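You operate a simulated robot arm through the tools that you are given. There is no shell and no other tool. Be economical: measure what you need, move in short steps, check, and stop when the job is done.

Carry out the task below with a simulated robot arm. There is one attempt and no reset: what you move stays moved.

TASK
Put the blue primer pad and the black cap from the top of the long table on the handled tray.

It is judged by the outcome, as a careful person would: the job done as asked, and still so three seconds after it is handed in. It fails if anything else is knocked over, pushed out of place, dropped, spilled or broken.

THE ROBOT
A 7-joint arm with a two-finger parallel gripper, fixed in place. Base frame: the origin is at the foot of the arm, x ahead of it, y to its left, z up; the work surface is at about z = 0. Lengths are in mm, angles in rad, forces in N, time in s.
With the tool pointing down near the work surface it reaches from about 220 to 580 mm from the base axis. Its first joint turns from -1.152 to 1.152 rad. Payload 2.5 kg.
Tool frame: the origin (TCP) lies between the finger pads and is the grasp point; the fingertips stand 23 mm ahead of it; z points along the fingers, y is the line along which they close. The gripper opens to 94 mm. The fingers are 38 mm wide and 10 mm thick; the gripper's body (54 by 96 mm) begins 39 mm behind the TCP.
Orientation is that of the tool frame in the base frame, as a unit quaternion [x, y, z, w]. With the fingers straight down and closing along the base's y, the tool's x points along the base's -x, its y along +y and its z along -z.

THE INTERFACE
- The arm moves only by the tool jog_arm. Its argument "moves" is one flat list of numbers, 7 for each row, row after row: the turn, a rotation vector about the tool's x, y, z in rad, then the shift along the tool's x, y, z in mm, then the closure, from 0 (fully open) to 1 (shut). In form: [rx, ry, rz, dx, dy, dz, grip, rx, ry, rz, dx, dy, dz, grip, ...]. A call has 1 to 12 rows; each row is the pose to reach, as a shift and turn from the pose commanded when the call began, along the tool's axes at that moment. A row lasts 0.2 s, in which the tool goes at most 50 mm and 0.15 rad; a call with a longer step from one row to the next is refused whole, and so is a gripper value outside its range. A pose out of reach is approached as far as the arm can. The call stops where the force on the tool passes 40 N (or 10 N more than at its start, if that is more) or the arm is blocked; 0.2 s more then pass. The fingers move at their own pace (about 108 mm/s each) and stop on an object; they squeeze with about 30 N. The grip force told is the motor's: it shows also when the fingers shut on nothing. Time passes only in rows, and 0.2 s behind the last, so rows that repeat a pose let the fingers close. It gives the time, the measured TCP pose, the force on the tool (base axes), the opening and the grip force at its end, in the units of the frame above (readings bear some noise).
- Cameras (640 x 400 px; columns grow to the right, rows downward): "scene" is fixed at [92.5, -398.1, 534.4]; the picture's right is [0.97, -0.25, 0.00], its down [-0.17, -0.65, -0.74] and it looks along [0.19, 0.72, -0.67] (base axes); focal length 236 px, centre (320, 200). "wrist" rides on the gripper at [-39, 0, -44] in the tool frame; the picture's right is [0.00, -1.00, 0.00], its down [0.97, 0.00, -0.24] and it looks along [0.24, 0.00, 0.97] (tool axes); focal length 218 px, centre (320, 200).
- snapshot(camera): a new picture of that camera. No time passes.
- probe_pixels(camera, pixels): for up to 12 pixels [column, row] of the newest picture of that camera ("zoom" is the newest enlarged one), the place [x, y, z] in the base frame of the surface seen there, good to about 3 mm. No time passes.
- enlarge(camera, box): a new picture of the part [left, top, right, bottom] of that camera's present view, enlarged. No time passes.
- sign_off(): hands the job in; it is judged then, once.

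Work in short steps. Measure before you move; look again where a grasp or a placing could have gone wrong, and mend it. You have 60 turns and 30 pictures in all, the two below and enlarged ones among them. Open the gripper and draw the arm clear of the work before you hand the job in, unless the task says otherwise; then end with one line.

The tools are called after "Call:" by a JSON object that holds its "name" and its "arguments". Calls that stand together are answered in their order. jog_arm: Moves the arm, as the interface text tells. Its arguments: {"type":"object","properties":{"moves":{"type":"array"}},"required":["moves"]} The other tools are called the same way: snapshot (camera) takes a picture; probe_pixels (camera, pixels) gives the place of the surface under pixels of a picture; enlarge (camera, box) takes an enlarged picture of a part of a camera's view; sign_off () hands the job in.

At the start:

```text
time: 0.0
ee_pos: [372.1, 107.0, 314.6]
tool_rot: [0.0, 1.0, 0.0, 0.0]
contact_force: [0.6, -0.5, -0.4]
width: 94.2
gripper_force: 0.0
```

scene: 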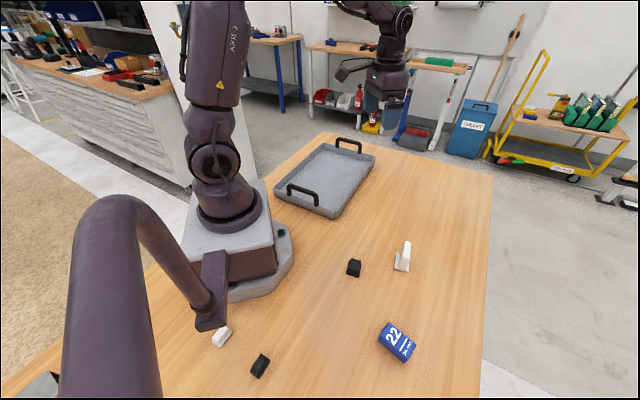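
wrist: 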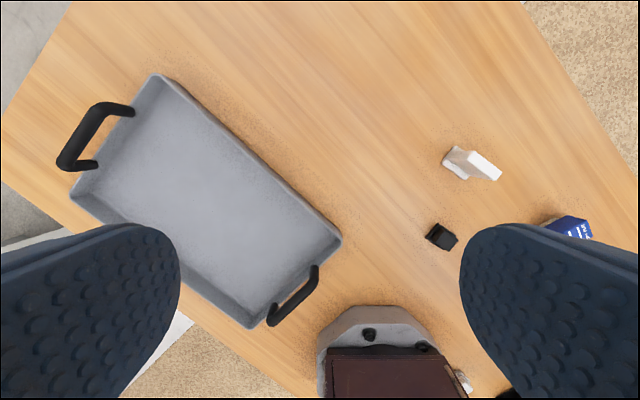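

The scene shows a blue item near (397,342) and two black items at (354,268) and (260,365). I'll enlarge to identify them.

Call:
{"name": "enlarge", "arguments": {"camera": "scene", "box": [320, 220, 440, 380]}}

Call:
{"name": "enlarge", "arguments": {"camera": "scene", "box": [190, 310, 310, 390]}}

```text
2.50 times, centred on (380, 300) of scene
```

zoom: 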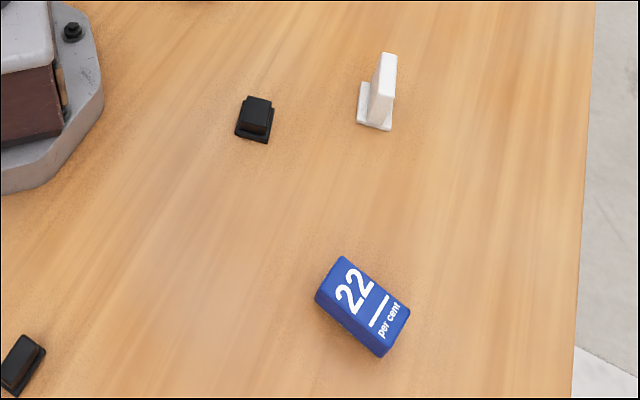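

```text
5.00 times, centred on (250, 350) of scene
```

zoom: 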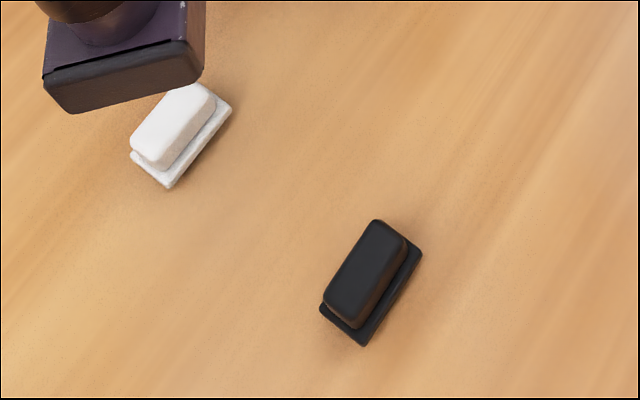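

Two black parts with differing shapes, one blue block. I'll carry the wrist camera over that side at height to look at them all.

Call:
{"name": "jog_arm", "arguments": {"moves": [0, 0, 0, 0, -45, 0, 0, 0, 0, 0, 0, -90, 0, 0, 0, 0, 0, 0, -135, 0, 0, 0, 0, 0, 0, -180, 0, 0, 0, 0, 0, 0, -225, 0, 0, 0, 0, 0, 0, -260, 0, 0, 0, 0, 0, 0, -260, 0, 0]}}

Call:
{"name": "snapshot", "arguments": {"camera": "wrist"}}

Call:
{"name": "snapshot", "arguments": {"camera": "scene"}}

```text
time: 1.6
ee_pos: [373.7, -152.8, 313.0]
tool_rot: [-0.001, 1.0, 0.0, -0.001]
contact_force: [-0.4, 0.0, -0.6]
width: 94.1
gripper_force: 0.1
```

```text
25 pictures are left
```

wrist: 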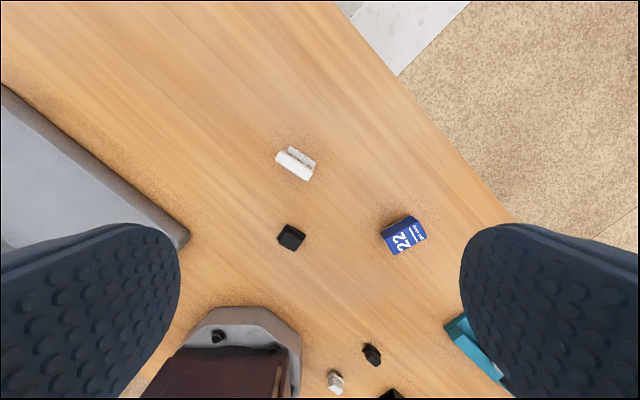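

```text
24 pictures are left
```

scene: 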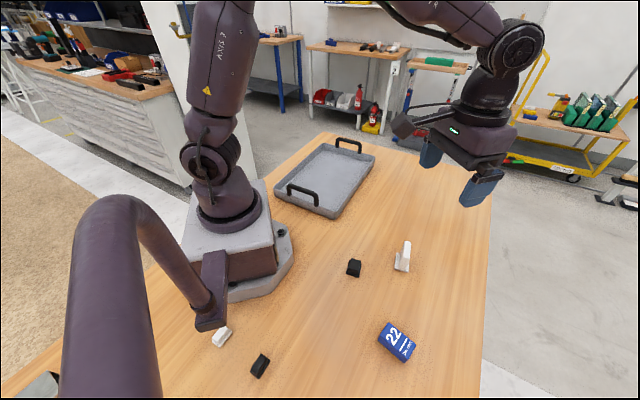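

A teal object shows at (480,350) in the wrist view. I'll locate things.

Call:
{"name": "probe_pixels", "arguments": {"camera": "wrist", "pixels": [[291, 238], [403, 235], [297, 163], [373, 353], [335, 382], [462, 340], [480, 370], [390, 394], [430, 390], [388, 252], [425, 238], [406, 216]]}}

Call:
{"name": "enlarge", "arguments": {"camera": "wrist", "box": [260, 200, 540, 400]}}

```text
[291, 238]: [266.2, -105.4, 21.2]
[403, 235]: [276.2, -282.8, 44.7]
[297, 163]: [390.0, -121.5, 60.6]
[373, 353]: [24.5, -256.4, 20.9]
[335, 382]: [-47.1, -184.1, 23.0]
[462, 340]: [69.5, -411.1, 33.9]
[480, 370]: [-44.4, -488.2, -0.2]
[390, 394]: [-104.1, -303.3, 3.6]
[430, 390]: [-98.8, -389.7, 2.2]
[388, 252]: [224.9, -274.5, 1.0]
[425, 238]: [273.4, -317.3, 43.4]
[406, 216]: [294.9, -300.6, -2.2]
```

```text
2.00 times, centred on (400, 300) of wrist
```

zoom: 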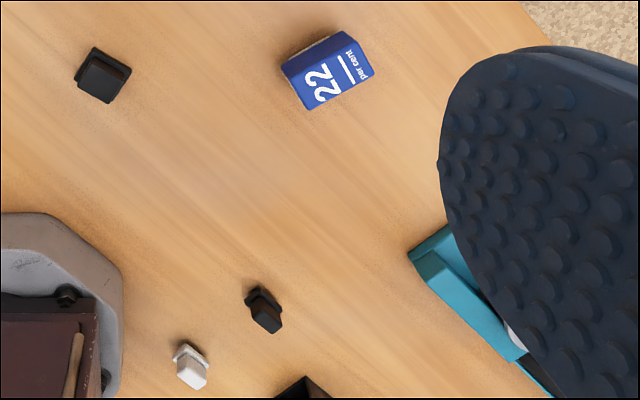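

The second black part lies at (24,-256) outside the joint range and the teal thing as well, so the targets are the blue block (276,-283) and the black cap (266,-105). Move closer between them to measure.

Call:
{"name": "jog_arm", "arguments": {"moves": [0, 0, 0, 25, -20, 30, 0, 0, 0, 0, 50, -42, 65, 0, 0, 0, 0, 55, -42, 100, 0, 0, 0, 0, 55, -42, 100, 0]}}

Call:
{"name": "snapshot", "arguments": {"camera": "wrist"}}

Call:
{"name": "enlarge", "arguments": {"camera": "wrist", "box": [200, 120, 440, 270]}}

```text
time: 2.6
ee_pos: [316.7, -193.5, 215.5]
tool_rot: [0.0, 1.0, 0.0, 0.0]
contact_force: [0.2, -0.6, -0.1]
width: 94.0
gripper_force: 0.0
```

```text
22 pictures are left
```

wrist: 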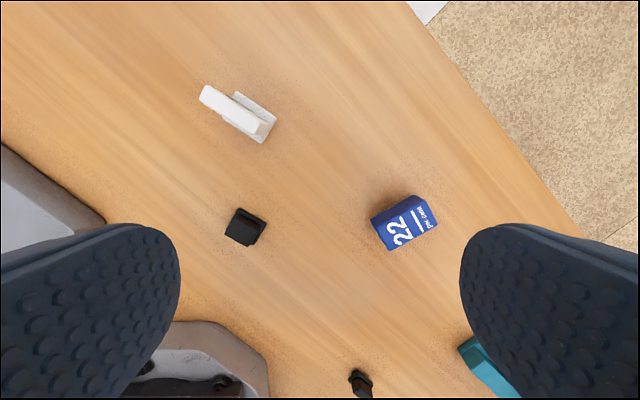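

```text
2.67 times, centred on (320, 195) of wrist
```

zoom: 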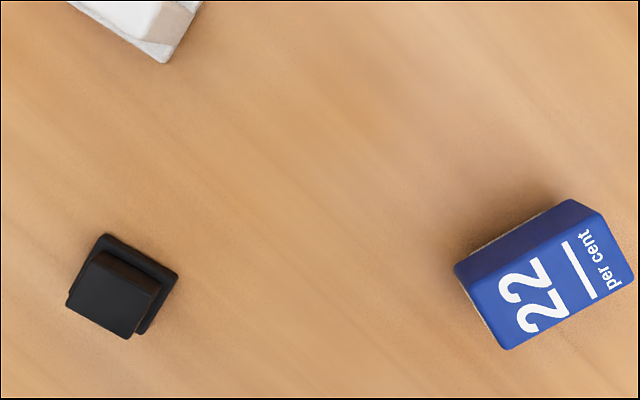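

Both are clear. I probe the top-face corners in the zoom picture.

Call:
{"name": "probe_pixels", "arguments": {"camera": "zoom", "pixels": [[474, 289], [597, 221], [627, 280], [508, 344], [552, 284], [98, 258], [156, 290], [127, 333], [73, 302], [114, 297], [108, 238], [172, 276]]}}

Call:
{"name": "probe_pixels", "arguments": {"camera": "scene", "pixels": [[320, 180], [335, 147], [374, 157], [280, 195], [330, 215], [300, 190], [347, 142], [330, 170], [345, 170], [310, 185], [352, 265], [405, 255]]}}

```text
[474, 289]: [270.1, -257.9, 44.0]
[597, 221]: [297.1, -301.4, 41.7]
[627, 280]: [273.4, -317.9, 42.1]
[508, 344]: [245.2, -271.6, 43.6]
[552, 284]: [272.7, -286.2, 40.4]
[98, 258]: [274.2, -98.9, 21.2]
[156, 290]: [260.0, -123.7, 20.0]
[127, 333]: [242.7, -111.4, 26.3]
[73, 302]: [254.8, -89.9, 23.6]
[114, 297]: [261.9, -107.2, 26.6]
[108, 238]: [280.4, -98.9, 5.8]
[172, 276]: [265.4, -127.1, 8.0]
```

```text
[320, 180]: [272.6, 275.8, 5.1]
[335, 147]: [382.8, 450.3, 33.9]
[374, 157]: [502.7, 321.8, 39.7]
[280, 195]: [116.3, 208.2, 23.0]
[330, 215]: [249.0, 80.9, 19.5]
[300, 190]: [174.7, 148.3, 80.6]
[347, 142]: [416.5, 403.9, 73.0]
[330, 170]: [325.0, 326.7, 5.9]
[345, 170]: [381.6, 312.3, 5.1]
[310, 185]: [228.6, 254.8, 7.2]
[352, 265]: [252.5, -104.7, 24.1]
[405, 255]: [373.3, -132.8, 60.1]
```

Blue: top centre ≈(272,-287), height 43, short axis at 31° in the base frame; cap centre ≈(259,-107), top 24. Tray floor is z≈5 around (310,290). I go above the blue block and turn 1.02 rad.

Call:
{"name": "jog_arm", "arguments": {"moves": [0, 0, 0.146, 7, -14, 10, 0, 0, 0, 0.292, 14, -28, 20, 0, 0, 0, 0.438, 21, -42, 30, 0, 0, 0, 0.584, 28, -56, 40, 0, 0, 0, 0.73, 35, -70, 50, 0, 0, 0, 0.876, 42, -84, 60, 0, 0, 0, 1.022, 45, -92, 70, 0, 0, 0, 1.022, 45, -92, 80, 0, 0, 0, 1.022, 45, -92, 80, 0]}}

Call:
{"name": "snapshot", "arguments": {"camera": "wrist"}}

```text
time: 4.6
ee_pos: [273.3, -284.7, 134.1]
tool_rot: [0.489, 0.872, 0.001, 0.0]
contact_force: [-0.5, -0.1, -0.3]
width: 94.2
gripper_force: 0.1
```

```text
20 pictures are left
```

wrist: 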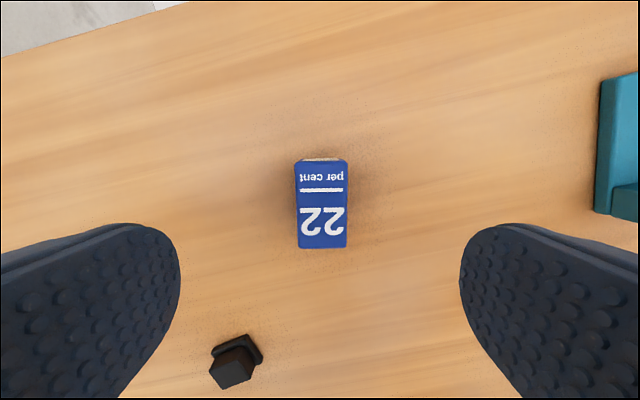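

Aligned; block at (322,204), centred between fingers. Probe to verify the centre.

Call:
{"name": "probe_pixels", "arguments": {"camera": "wrist", "pixels": [[298, 164], [346, 164], [347, 246], [301, 246], [322, 200]]}}

```text
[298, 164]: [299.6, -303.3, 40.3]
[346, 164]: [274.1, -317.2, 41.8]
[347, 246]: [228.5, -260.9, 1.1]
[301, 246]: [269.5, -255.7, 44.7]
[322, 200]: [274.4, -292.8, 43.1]
```

Centre confirmed at (272,-287). Descend to z≈28 and close.

Call:
{"name": "jog_arm", "arguments": {"moves": [0, 0, 0, 0, 0, 30, 0, 0, 0, 0, 0, 0, 60, 0, 0, 0, 0, 0, 0, 85, 0, 0, 0, 0, 0, 0, 106, 0, 0, 0, 0, 0, 0, 106, 0, 0, 0, 0, 0, 0, 106, 1, 0, 0, 0, 0, 0, 106, 1, 0, 0, 0, 0, 0, 106, 1]}}

```text
time: 6.4
ee_pos: [272.6, -284.3, 27.0]
tool_rot: [0.49, 0.872, 0.001, 0.0]
contact_force: [0.1, -0.8, 0.1]
width: 33.5
gripper_force: 30.1
```

Grip holds at 33.5 mm. Lift.

Call:
{"name": "jog_arm", "arguments": {"moves": [0, 0, 0, 0, 0, -20, 1, 0, 0, 0, 0, 0, -60, 1, 0, 0, 0, 0, 0, -105, 1, 0, 0, 0, 0, 0, -150, 1, 0, 0, 0, 0, 0, -150, 1]}}

Call:
{"name": "snapshot", "arguments": {"camera": "wrist"}}

```text
time: 7.6
ee_pos: [274.9, -284.8, 177.3]
tool_rot: [0.49, 0.872, 0.0, 0.0]
contact_force: [0.8, 1.1, -0.3]
width: 33.0
gripper_force: 29.9
```

```text
19 pictures are left
```

wrist: 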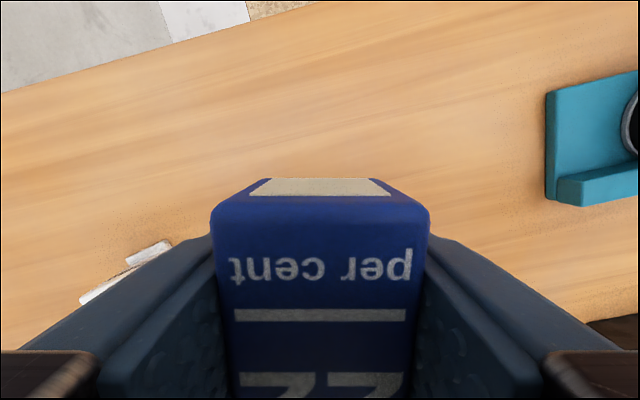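

Block held. Swing over the tray at z≈178 while turning with the arm.

Call:
{"name": "jog_arm", "arguments": {"moves": [0, 0, -0.148, 38.4, 30.5, 0, 1, 0, 0, -0.296, 76.8, 61, 0, 1, 0, 0, -0.444, 115.2, 91.5, 0, 1, 0, 0, -0.592, 153.6, 122, 0, 1, 0, 0, -0.74, 192, 152.5, 0, 1, 0, 0, -0.888, 230.4, 183, 0, 1, 0, 0, -1.036, 268.8, 213.5, 0, 1, 0, 0, -1.184, 307.2, 244, 0, 1, 0, 0, -1.332, 345.6, 274.5, 0, 1, 0, 0, -1.48, 384, 305, 0, 1, 0, 0, -1.628, 422.4, 335.5, 0, 1, 0, 0, -1.776, 460.8, 366, 0, 1]}}

Call:
{"name": "snapshot", "arguments": {"camera": "wrist"}}

Call:
{"name": "snapshot", "arguments": {"camera": "scene"}}

```text
time: 10.2
ee_pos: [344.4, 296.8, 176.6]
tool_rot: [-0.369, 0.929, 0.0, -0.001]
contact_force: [1.4, 1.0, 0.5]
width: 33.4
gripper_force: 30.0
```

```text
18 pictures are left
```

wrist: 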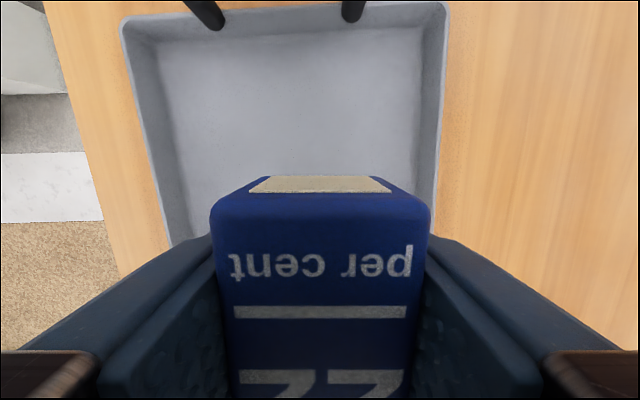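

```text
17 pictures are left
```

scene: 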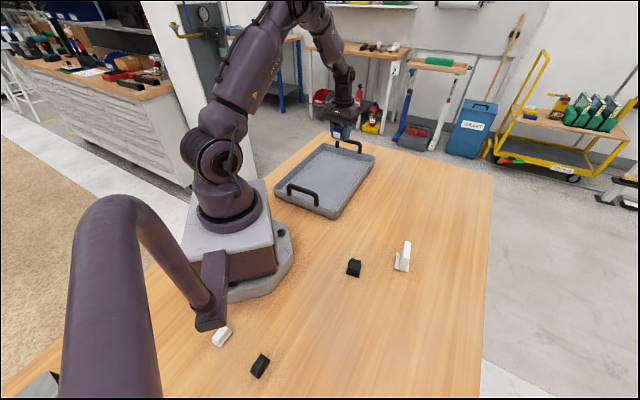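

The tray is under it, roughly aligned. I check floor and walls.

Call:
{"name": "probe_pixels", "arguments": {"camera": "wrist", "pixels": [[190, 200], [420, 180], [300, 120], [165, 220], [432, 220], [135, 90], [443, 90], [285, 15], [205, 10], [353, 10], [446, 200]]}}

```text
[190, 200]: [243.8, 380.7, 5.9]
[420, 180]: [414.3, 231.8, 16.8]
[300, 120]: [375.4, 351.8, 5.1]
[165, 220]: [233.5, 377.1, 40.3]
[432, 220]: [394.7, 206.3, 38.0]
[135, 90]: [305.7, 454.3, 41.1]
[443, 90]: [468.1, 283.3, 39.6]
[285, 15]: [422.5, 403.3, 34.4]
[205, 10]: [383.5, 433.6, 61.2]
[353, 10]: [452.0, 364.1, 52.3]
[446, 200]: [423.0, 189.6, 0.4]
```

Inside width is ample (walls ~110 mm away both sides). Lower to TCP z≈33 and release.

Call:
{"name": "jog_arm", "arguments": {"moves": [0, 0, 0, 0, 0, 40, 1, 0, 0, 0, 0, 0, 80, 1, 0, 0, 0, 0, 0, 115, 1, 0, 0, 0, 0, 0, 132, 1, 0, 0, 0, 0, 0, 138, 1, 0, 0, 0, 0, 0, 142, 1, 0, 0, 0, 0, 0, 142, 1]}}

```text
time: 11.8
ee_pos: [345.1, 298.8, 37.1]
tool_rot: [-0.368, 0.93, -0.001, 0.001]
contact_force: [0.1, 0.6, -1.1]
width: 33.3
gripper_force: 30.6
```

No contact yet; lower in small steps.

Call:
{"name": "jog_arm", "arguments": {"moves": [0, 0, 0, 0, 0, 2, 1, 0, 0, 0, 0, 0, 4, 1, 0, 0, 0, 0, 0, 4, 1]}}

```text
time: 12.6
ee_pos: [345.5, 296.5, 33.0]
tool_rot: [-0.368, 0.93, 0.001, 0.0]
contact_force: [-0.3, 0.1, 0.2]
width: 33.5
gripper_force: 30.1
```

Call:
{"name": "jog_arm", "arguments": {"moves": [0, 0, 0, 0, 0, 1, 1, 0, 0, 0, 0, 0, 1, 1]}}

```text
time: 13.2
ee_pos: [345.5, 298.5, 32.5]
tool_rot: [-0.368, 0.93, 0.0, 0.0]
contact_force: [0.0, 0.9, -1.0]
width: 33.3
gripper_force: 30.4
```

At z≈32.5 the pad is within about a millimetre of the tray floor. Open, pause, and rise.

Call:
{"name": "jog_arm", "arguments": {"moves": [0, 0, 0, 0, 0, 0, 0.5, 0, 0, 0, 0, 0, 0, 0.3, 0, 0, 0, 0, 0, 0, 0.3, 0, 0, 0, 0, 0, -30, 0.3, 0, 0, 0, 0, 0, -75, 0.3, 0, 0, 0, 0, 0, -120, 0.3, 0, 0, 0, 0, 0, -150, 0, 0, 0, 0, 0, 0, -150, 0]}}

Call:
{"name": "snapshot", "arguments": {"camera": "wrist"}}

```text
time: 15.0
ee_pos: [343.9, 297.9, 183.9]
tool_rot: [-0.368, 0.93, 0.0, 0.001]
contact_force: [-0.2, -0.3, 0.7]
width: 93.7
gripper_force: 0.1
```

```text
16 pictures are left
```

wrist: 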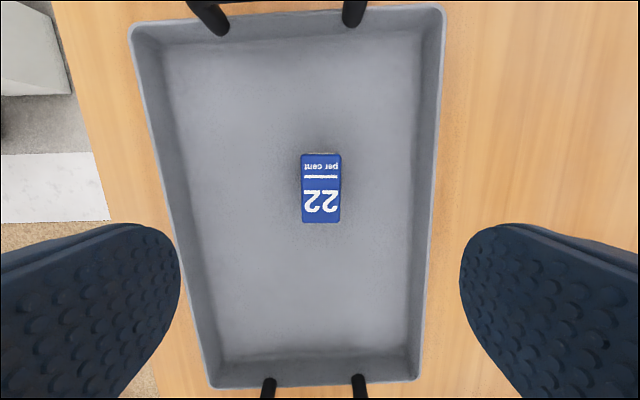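

Blue pad rests upright in the tray. Now go over to the cap at (259,-107), turning to the cap's 60° axis.

Call:
{"name": "jog_arm", "arguments": {"moves": [0, 0, 0.1428, 37.7, -26.2, 0, 0, 0, 0, 0.2856, 75.4, -52.4, 0, 0, 0, 0, 0.4284, 113.1, -78.6, 0, 0, 0, 0, 0.5712, 150.8, -104.8, 0, 0, 0, 0, 0.714, 188.5, -131, 0, 0, 0, 0, 0.8568, 226.2, -157.2, 0, 0, 0, 0, 0.9996, 263.9, -183.4, 0, 0, 0, 0, 1.1424, 301.6, -209.6, 0, 0, 0, 0, 1.285, 339.3, -235.8, 0, 0, 0, 0, 1.285, 339.3, -235.8, 35, 0, 0, 0, 1.285, 339.3, -235.8, 65, 0, 0, 0, 1.285, 339.3, -235.8, 65, 0]}}

Call:
{"name": "snapshot", "arguments": {"camera": "wrist"}}

Call:
{"name": "enlarge", "arguments": {"camera": "wrist", "box": [260, 150, 380, 270]}}

```text
time: 17.6
ee_pos: [260.7, -103.7, 116.4]
tool_rot: [0.263, 0.965, 0.0, 0.0]
contact_force: [0.8, 0.4, 0.5]
width: 94.0
gripper_force: 0.2
```

```text
15 pictures are left
```

wrist: 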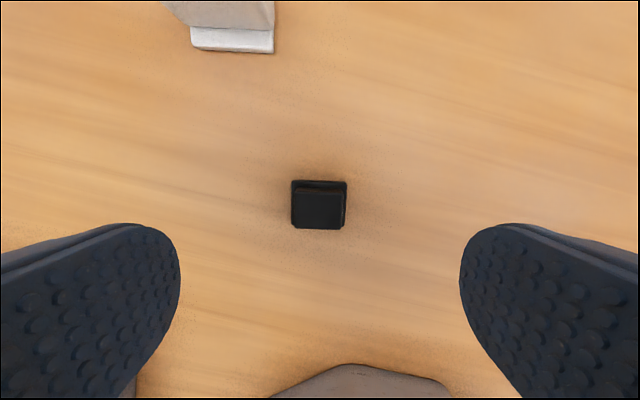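

```text
3.33 times, centred on (320, 210) of wrist
```

zoom: 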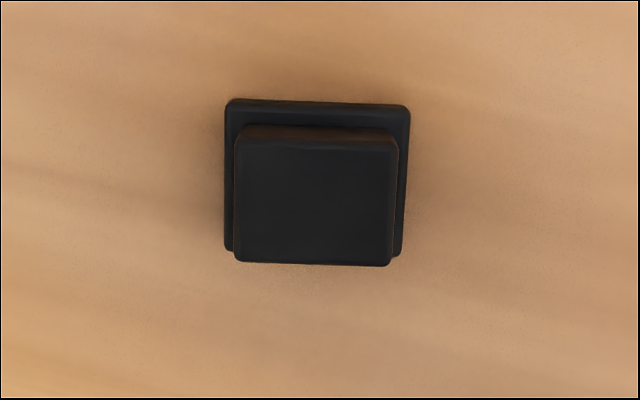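

Cap is nearly aligned. Probe its corners and flange.

Call:
{"name": "probe_pixels", "arguments": {"camera": "zoom", "pixels": [[242, 150], [390, 155], [383, 258], [244, 252], [315, 200], [235, 106], [402, 113], [229, 180], [402, 170], [315, 115], [229, 240]]}}

```text
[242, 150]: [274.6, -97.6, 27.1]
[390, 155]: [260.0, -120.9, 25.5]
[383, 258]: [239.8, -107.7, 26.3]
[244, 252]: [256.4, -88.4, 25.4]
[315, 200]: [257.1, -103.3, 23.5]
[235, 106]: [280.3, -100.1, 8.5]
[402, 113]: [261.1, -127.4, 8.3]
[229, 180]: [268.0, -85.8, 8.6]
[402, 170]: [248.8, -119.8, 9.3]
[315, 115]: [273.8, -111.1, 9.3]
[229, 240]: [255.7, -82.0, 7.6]
```

Body 27 mm wide spans z≈9–25.5 above a 33 mm flange. Descend so the fingertips stop at z≈11, gripping the body.

Call:
{"name": "jog_arm", "arguments": {"moves": [0, 0, 0, 2.5, 2, 30, 0, 0, 0, 0, 2.5, 2, 60, 0, 0, 0, 0, 2.5, 2, 82, 0, 0, 0, 0, 2.5, 2, 82, 0, 0, 0, 0, 2.5, 2, 82, 0]}}

```text
time: 18.8
ee_pos: [258.7, -102.0, 34.7]
tool_rot: [0.263, 0.965, 0.0, 0.0]
contact_force: [0.3, -0.2, 0.2]
width: 94.0
gripper_force: 0.0
```

Call:
{"name": "jog_arm", "arguments": {"moves": [0, 0, 0, 0, 0, 0, 0.6, 0, 0, 0, 0, 0, 0, 1, 0, 0, 0, 0, 0, 0, 1, 0, 0, 0, 0, 0, 0, 1]}}

```text
time: 19.8
ee_pos: [258.8, -102.3, 34.9]
tool_rot: [0.262, 0.965, -0.001, 0.0]
contact_force: [0.1, -0.3, 0.0]
width: 30.2
gripper_force: 29.9
```

Gripped at 30 mm. Lift and look.

Call:
{"name": "jog_arm", "arguments": {"moves": [0, 0, 0, 0, 0, -15, 1, 0, 0, 0, 0, 0, -50, 1, 0, 0, 0, 0, 0, -95, 1, 0, 0, 0, 0, 0, -140, 1, 0, 0, 0, 0, 0, -140, 1]}}

Call:
{"name": "snapshot", "arguments": {"camera": "wrist"}}

```text
time: 21.0
ee_pos: [259.8, -103.9, 174.6]
tool_rot: [0.262, 0.965, 0.0, 0.0]
contact_force: [0.3, -0.9, -0.2]
width: 30.5
gripper_force: 29.3
```

```text
13 pictures are left
```

wrist: 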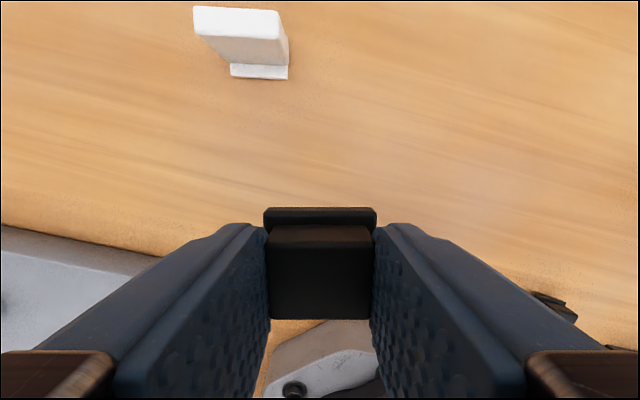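

Cap held straight. Carry it to (293,242) over the tray, behind the blue pad.

Call:
{"name": "jog_arm", "arguments": {"moves": [0, 0, -0.1428, 16.1, 35.1, 0, 1, 0, 0, -0.2856, 32.2, 70.2, 0, 1, 0, 0, -0.4284, 48.3, 105.3, 0, 1, 0, 0, -0.5712, 64.4, 140.4, 0, 1, 0, 0, -0.714, 80.5, 175.5, 0, 1, 0, 0, -0.8568, 96.6, 210.6, 0, 1, 0, 0, -0.9996, 112.7, 245.7, 0, 1, 0, 0, -1.1424, 128.8, 280.8, 0, 1, 0, 0, -1.285, 144.9, 316, 0, 1, 0, 0, -1.285, 144.9, 316, 0, 1]}}

Call:
{"name": "snapshot", "arguments": {"camera": "wrist"}}

```text
time: 23.2
ee_pos: [290.6, 244.6, 170.2]
tool_rot: [-0.369, 0.93, 0.0, 0.001]
contact_force: [0.2, -0.3, -0.5]
width: 30.6
gripper_force: 29.9
```

```text
12 pictures are left
```

wrist: 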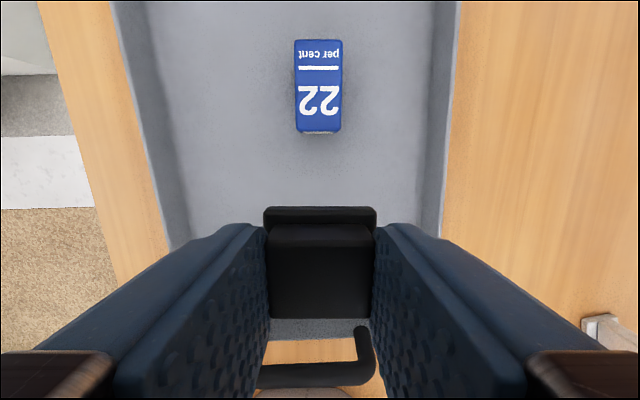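

Call:
{"name": "probe_pixels", "arguments": {"camera": "wrist", "pixels": [[300, 328], [300, 375], [365, 345], [320, 180], [320, 134]]}}

```text
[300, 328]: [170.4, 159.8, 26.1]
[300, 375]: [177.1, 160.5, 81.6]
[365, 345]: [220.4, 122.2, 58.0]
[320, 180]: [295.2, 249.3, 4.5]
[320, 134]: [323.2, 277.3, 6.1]
```

Clear of the near wall and handle by over 100 mm. Lower most of the way.

Call:
{"name": "jog_arm", "arguments": {"moves": [0, 0, 0, 0, 0, 45, 1, 0, 0, 0, 0, 0, 85, 1, 0, 0, 0, 0, 0, 112, 1, 0, 0, 0, 0, 0, 126, 1, 0, 0, 0, 0, 0, 130, 1, 0, 0, 0, 0, 0, 130, 1]}}

```text
time: 24.6
ee_pos: [294.2, 243.5, 45.2]
tool_rot: [-0.368, 0.93, 0.0, 0.0]
contact_force: [1.1, 0.1, -0.3]
width: 30.5
gripper_force: 30.1
```

Call:
{"name": "jog_arm", "arguments": {"moves": [0, 0, 0, 0, 0, 2, 1, 0, 0, 0, 0, 0, 3.5, 1, 0, 0, 0, 0, 0, 4.5, 1, 0, 0, 0, 0, 0, 4.5, 1]}}

```text
time: 25.6
ee_pos: [293.1, 243.5, 40.3]
tool_rot: [-0.368, 0.93, 0.0, 0.0]
contact_force: [0.9, 0.1, 0.0]
width: 30.5
gripper_force: 30.0
```

At z≈40 the cap is at floor height. Release and rise.

Call:
{"name": "jog_arm", "arguments": {"moves": [0, 0, 0, 0, 0, 0.5, 1, 0, 0, 0, 0, 0, 0.5, 0.5, 0, 0, 0, 0, 0, 0.5, 0.3, 0, 0, 0, 0, 0, 0.5, 0.3, 0, 0, 0, 0, 0, -30, 0.3, 0, 0, 0, 0, 0, -75, 0.3, 0, 0, 0, 0, 0, -120, 0.3, 0, 0, 0, 0, 0, -160, 0, 0, 0, 0, 0, 0, -200, 0, 0, 0, 0, 0, 0, -200, 0]}}

Call:
{"name": "snapshot", "arguments": {"camera": "wrist"}}

Call:
{"name": "snapshot", "arguments": {"camera": "scene"}}

```text
time: 27.8
ee_pos: [293.7, 243.1, 240.0]
tool_rot: [-0.368, 0.93, 0.0, 0.0]
contact_force: [0.3, -0.2, -0.3]
width: 94.0
gripper_force: 0.1
```

```text
11 pictures are left
```

wrist: 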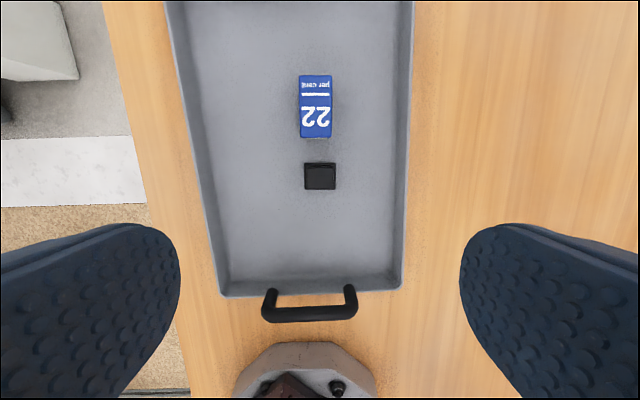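

```text
10 pictures are left
```

scene: 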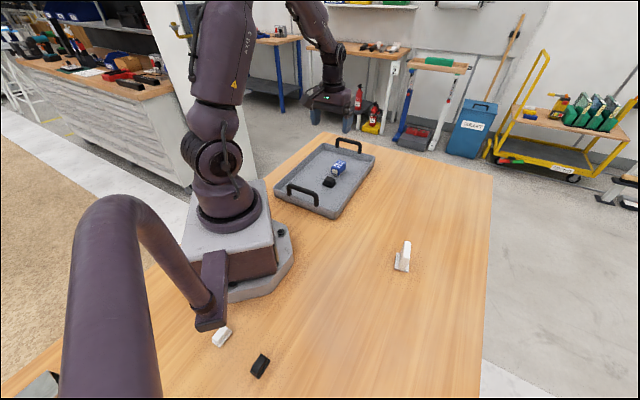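

Both items rest in the tray, nothing else has moved, and the open gripper is 200 mm above. Handing in.

Call:
{"name": "sign_off", "arguments": {}}

```text
The job is handed in.
```

The blue block (marked "22 per cent"), which I took to be the primer pad, and the black cap are on the handled tray; a second, similar black part at about (24, -256) was outside the arm's reach, so I took the reachable one as the cap you meant.
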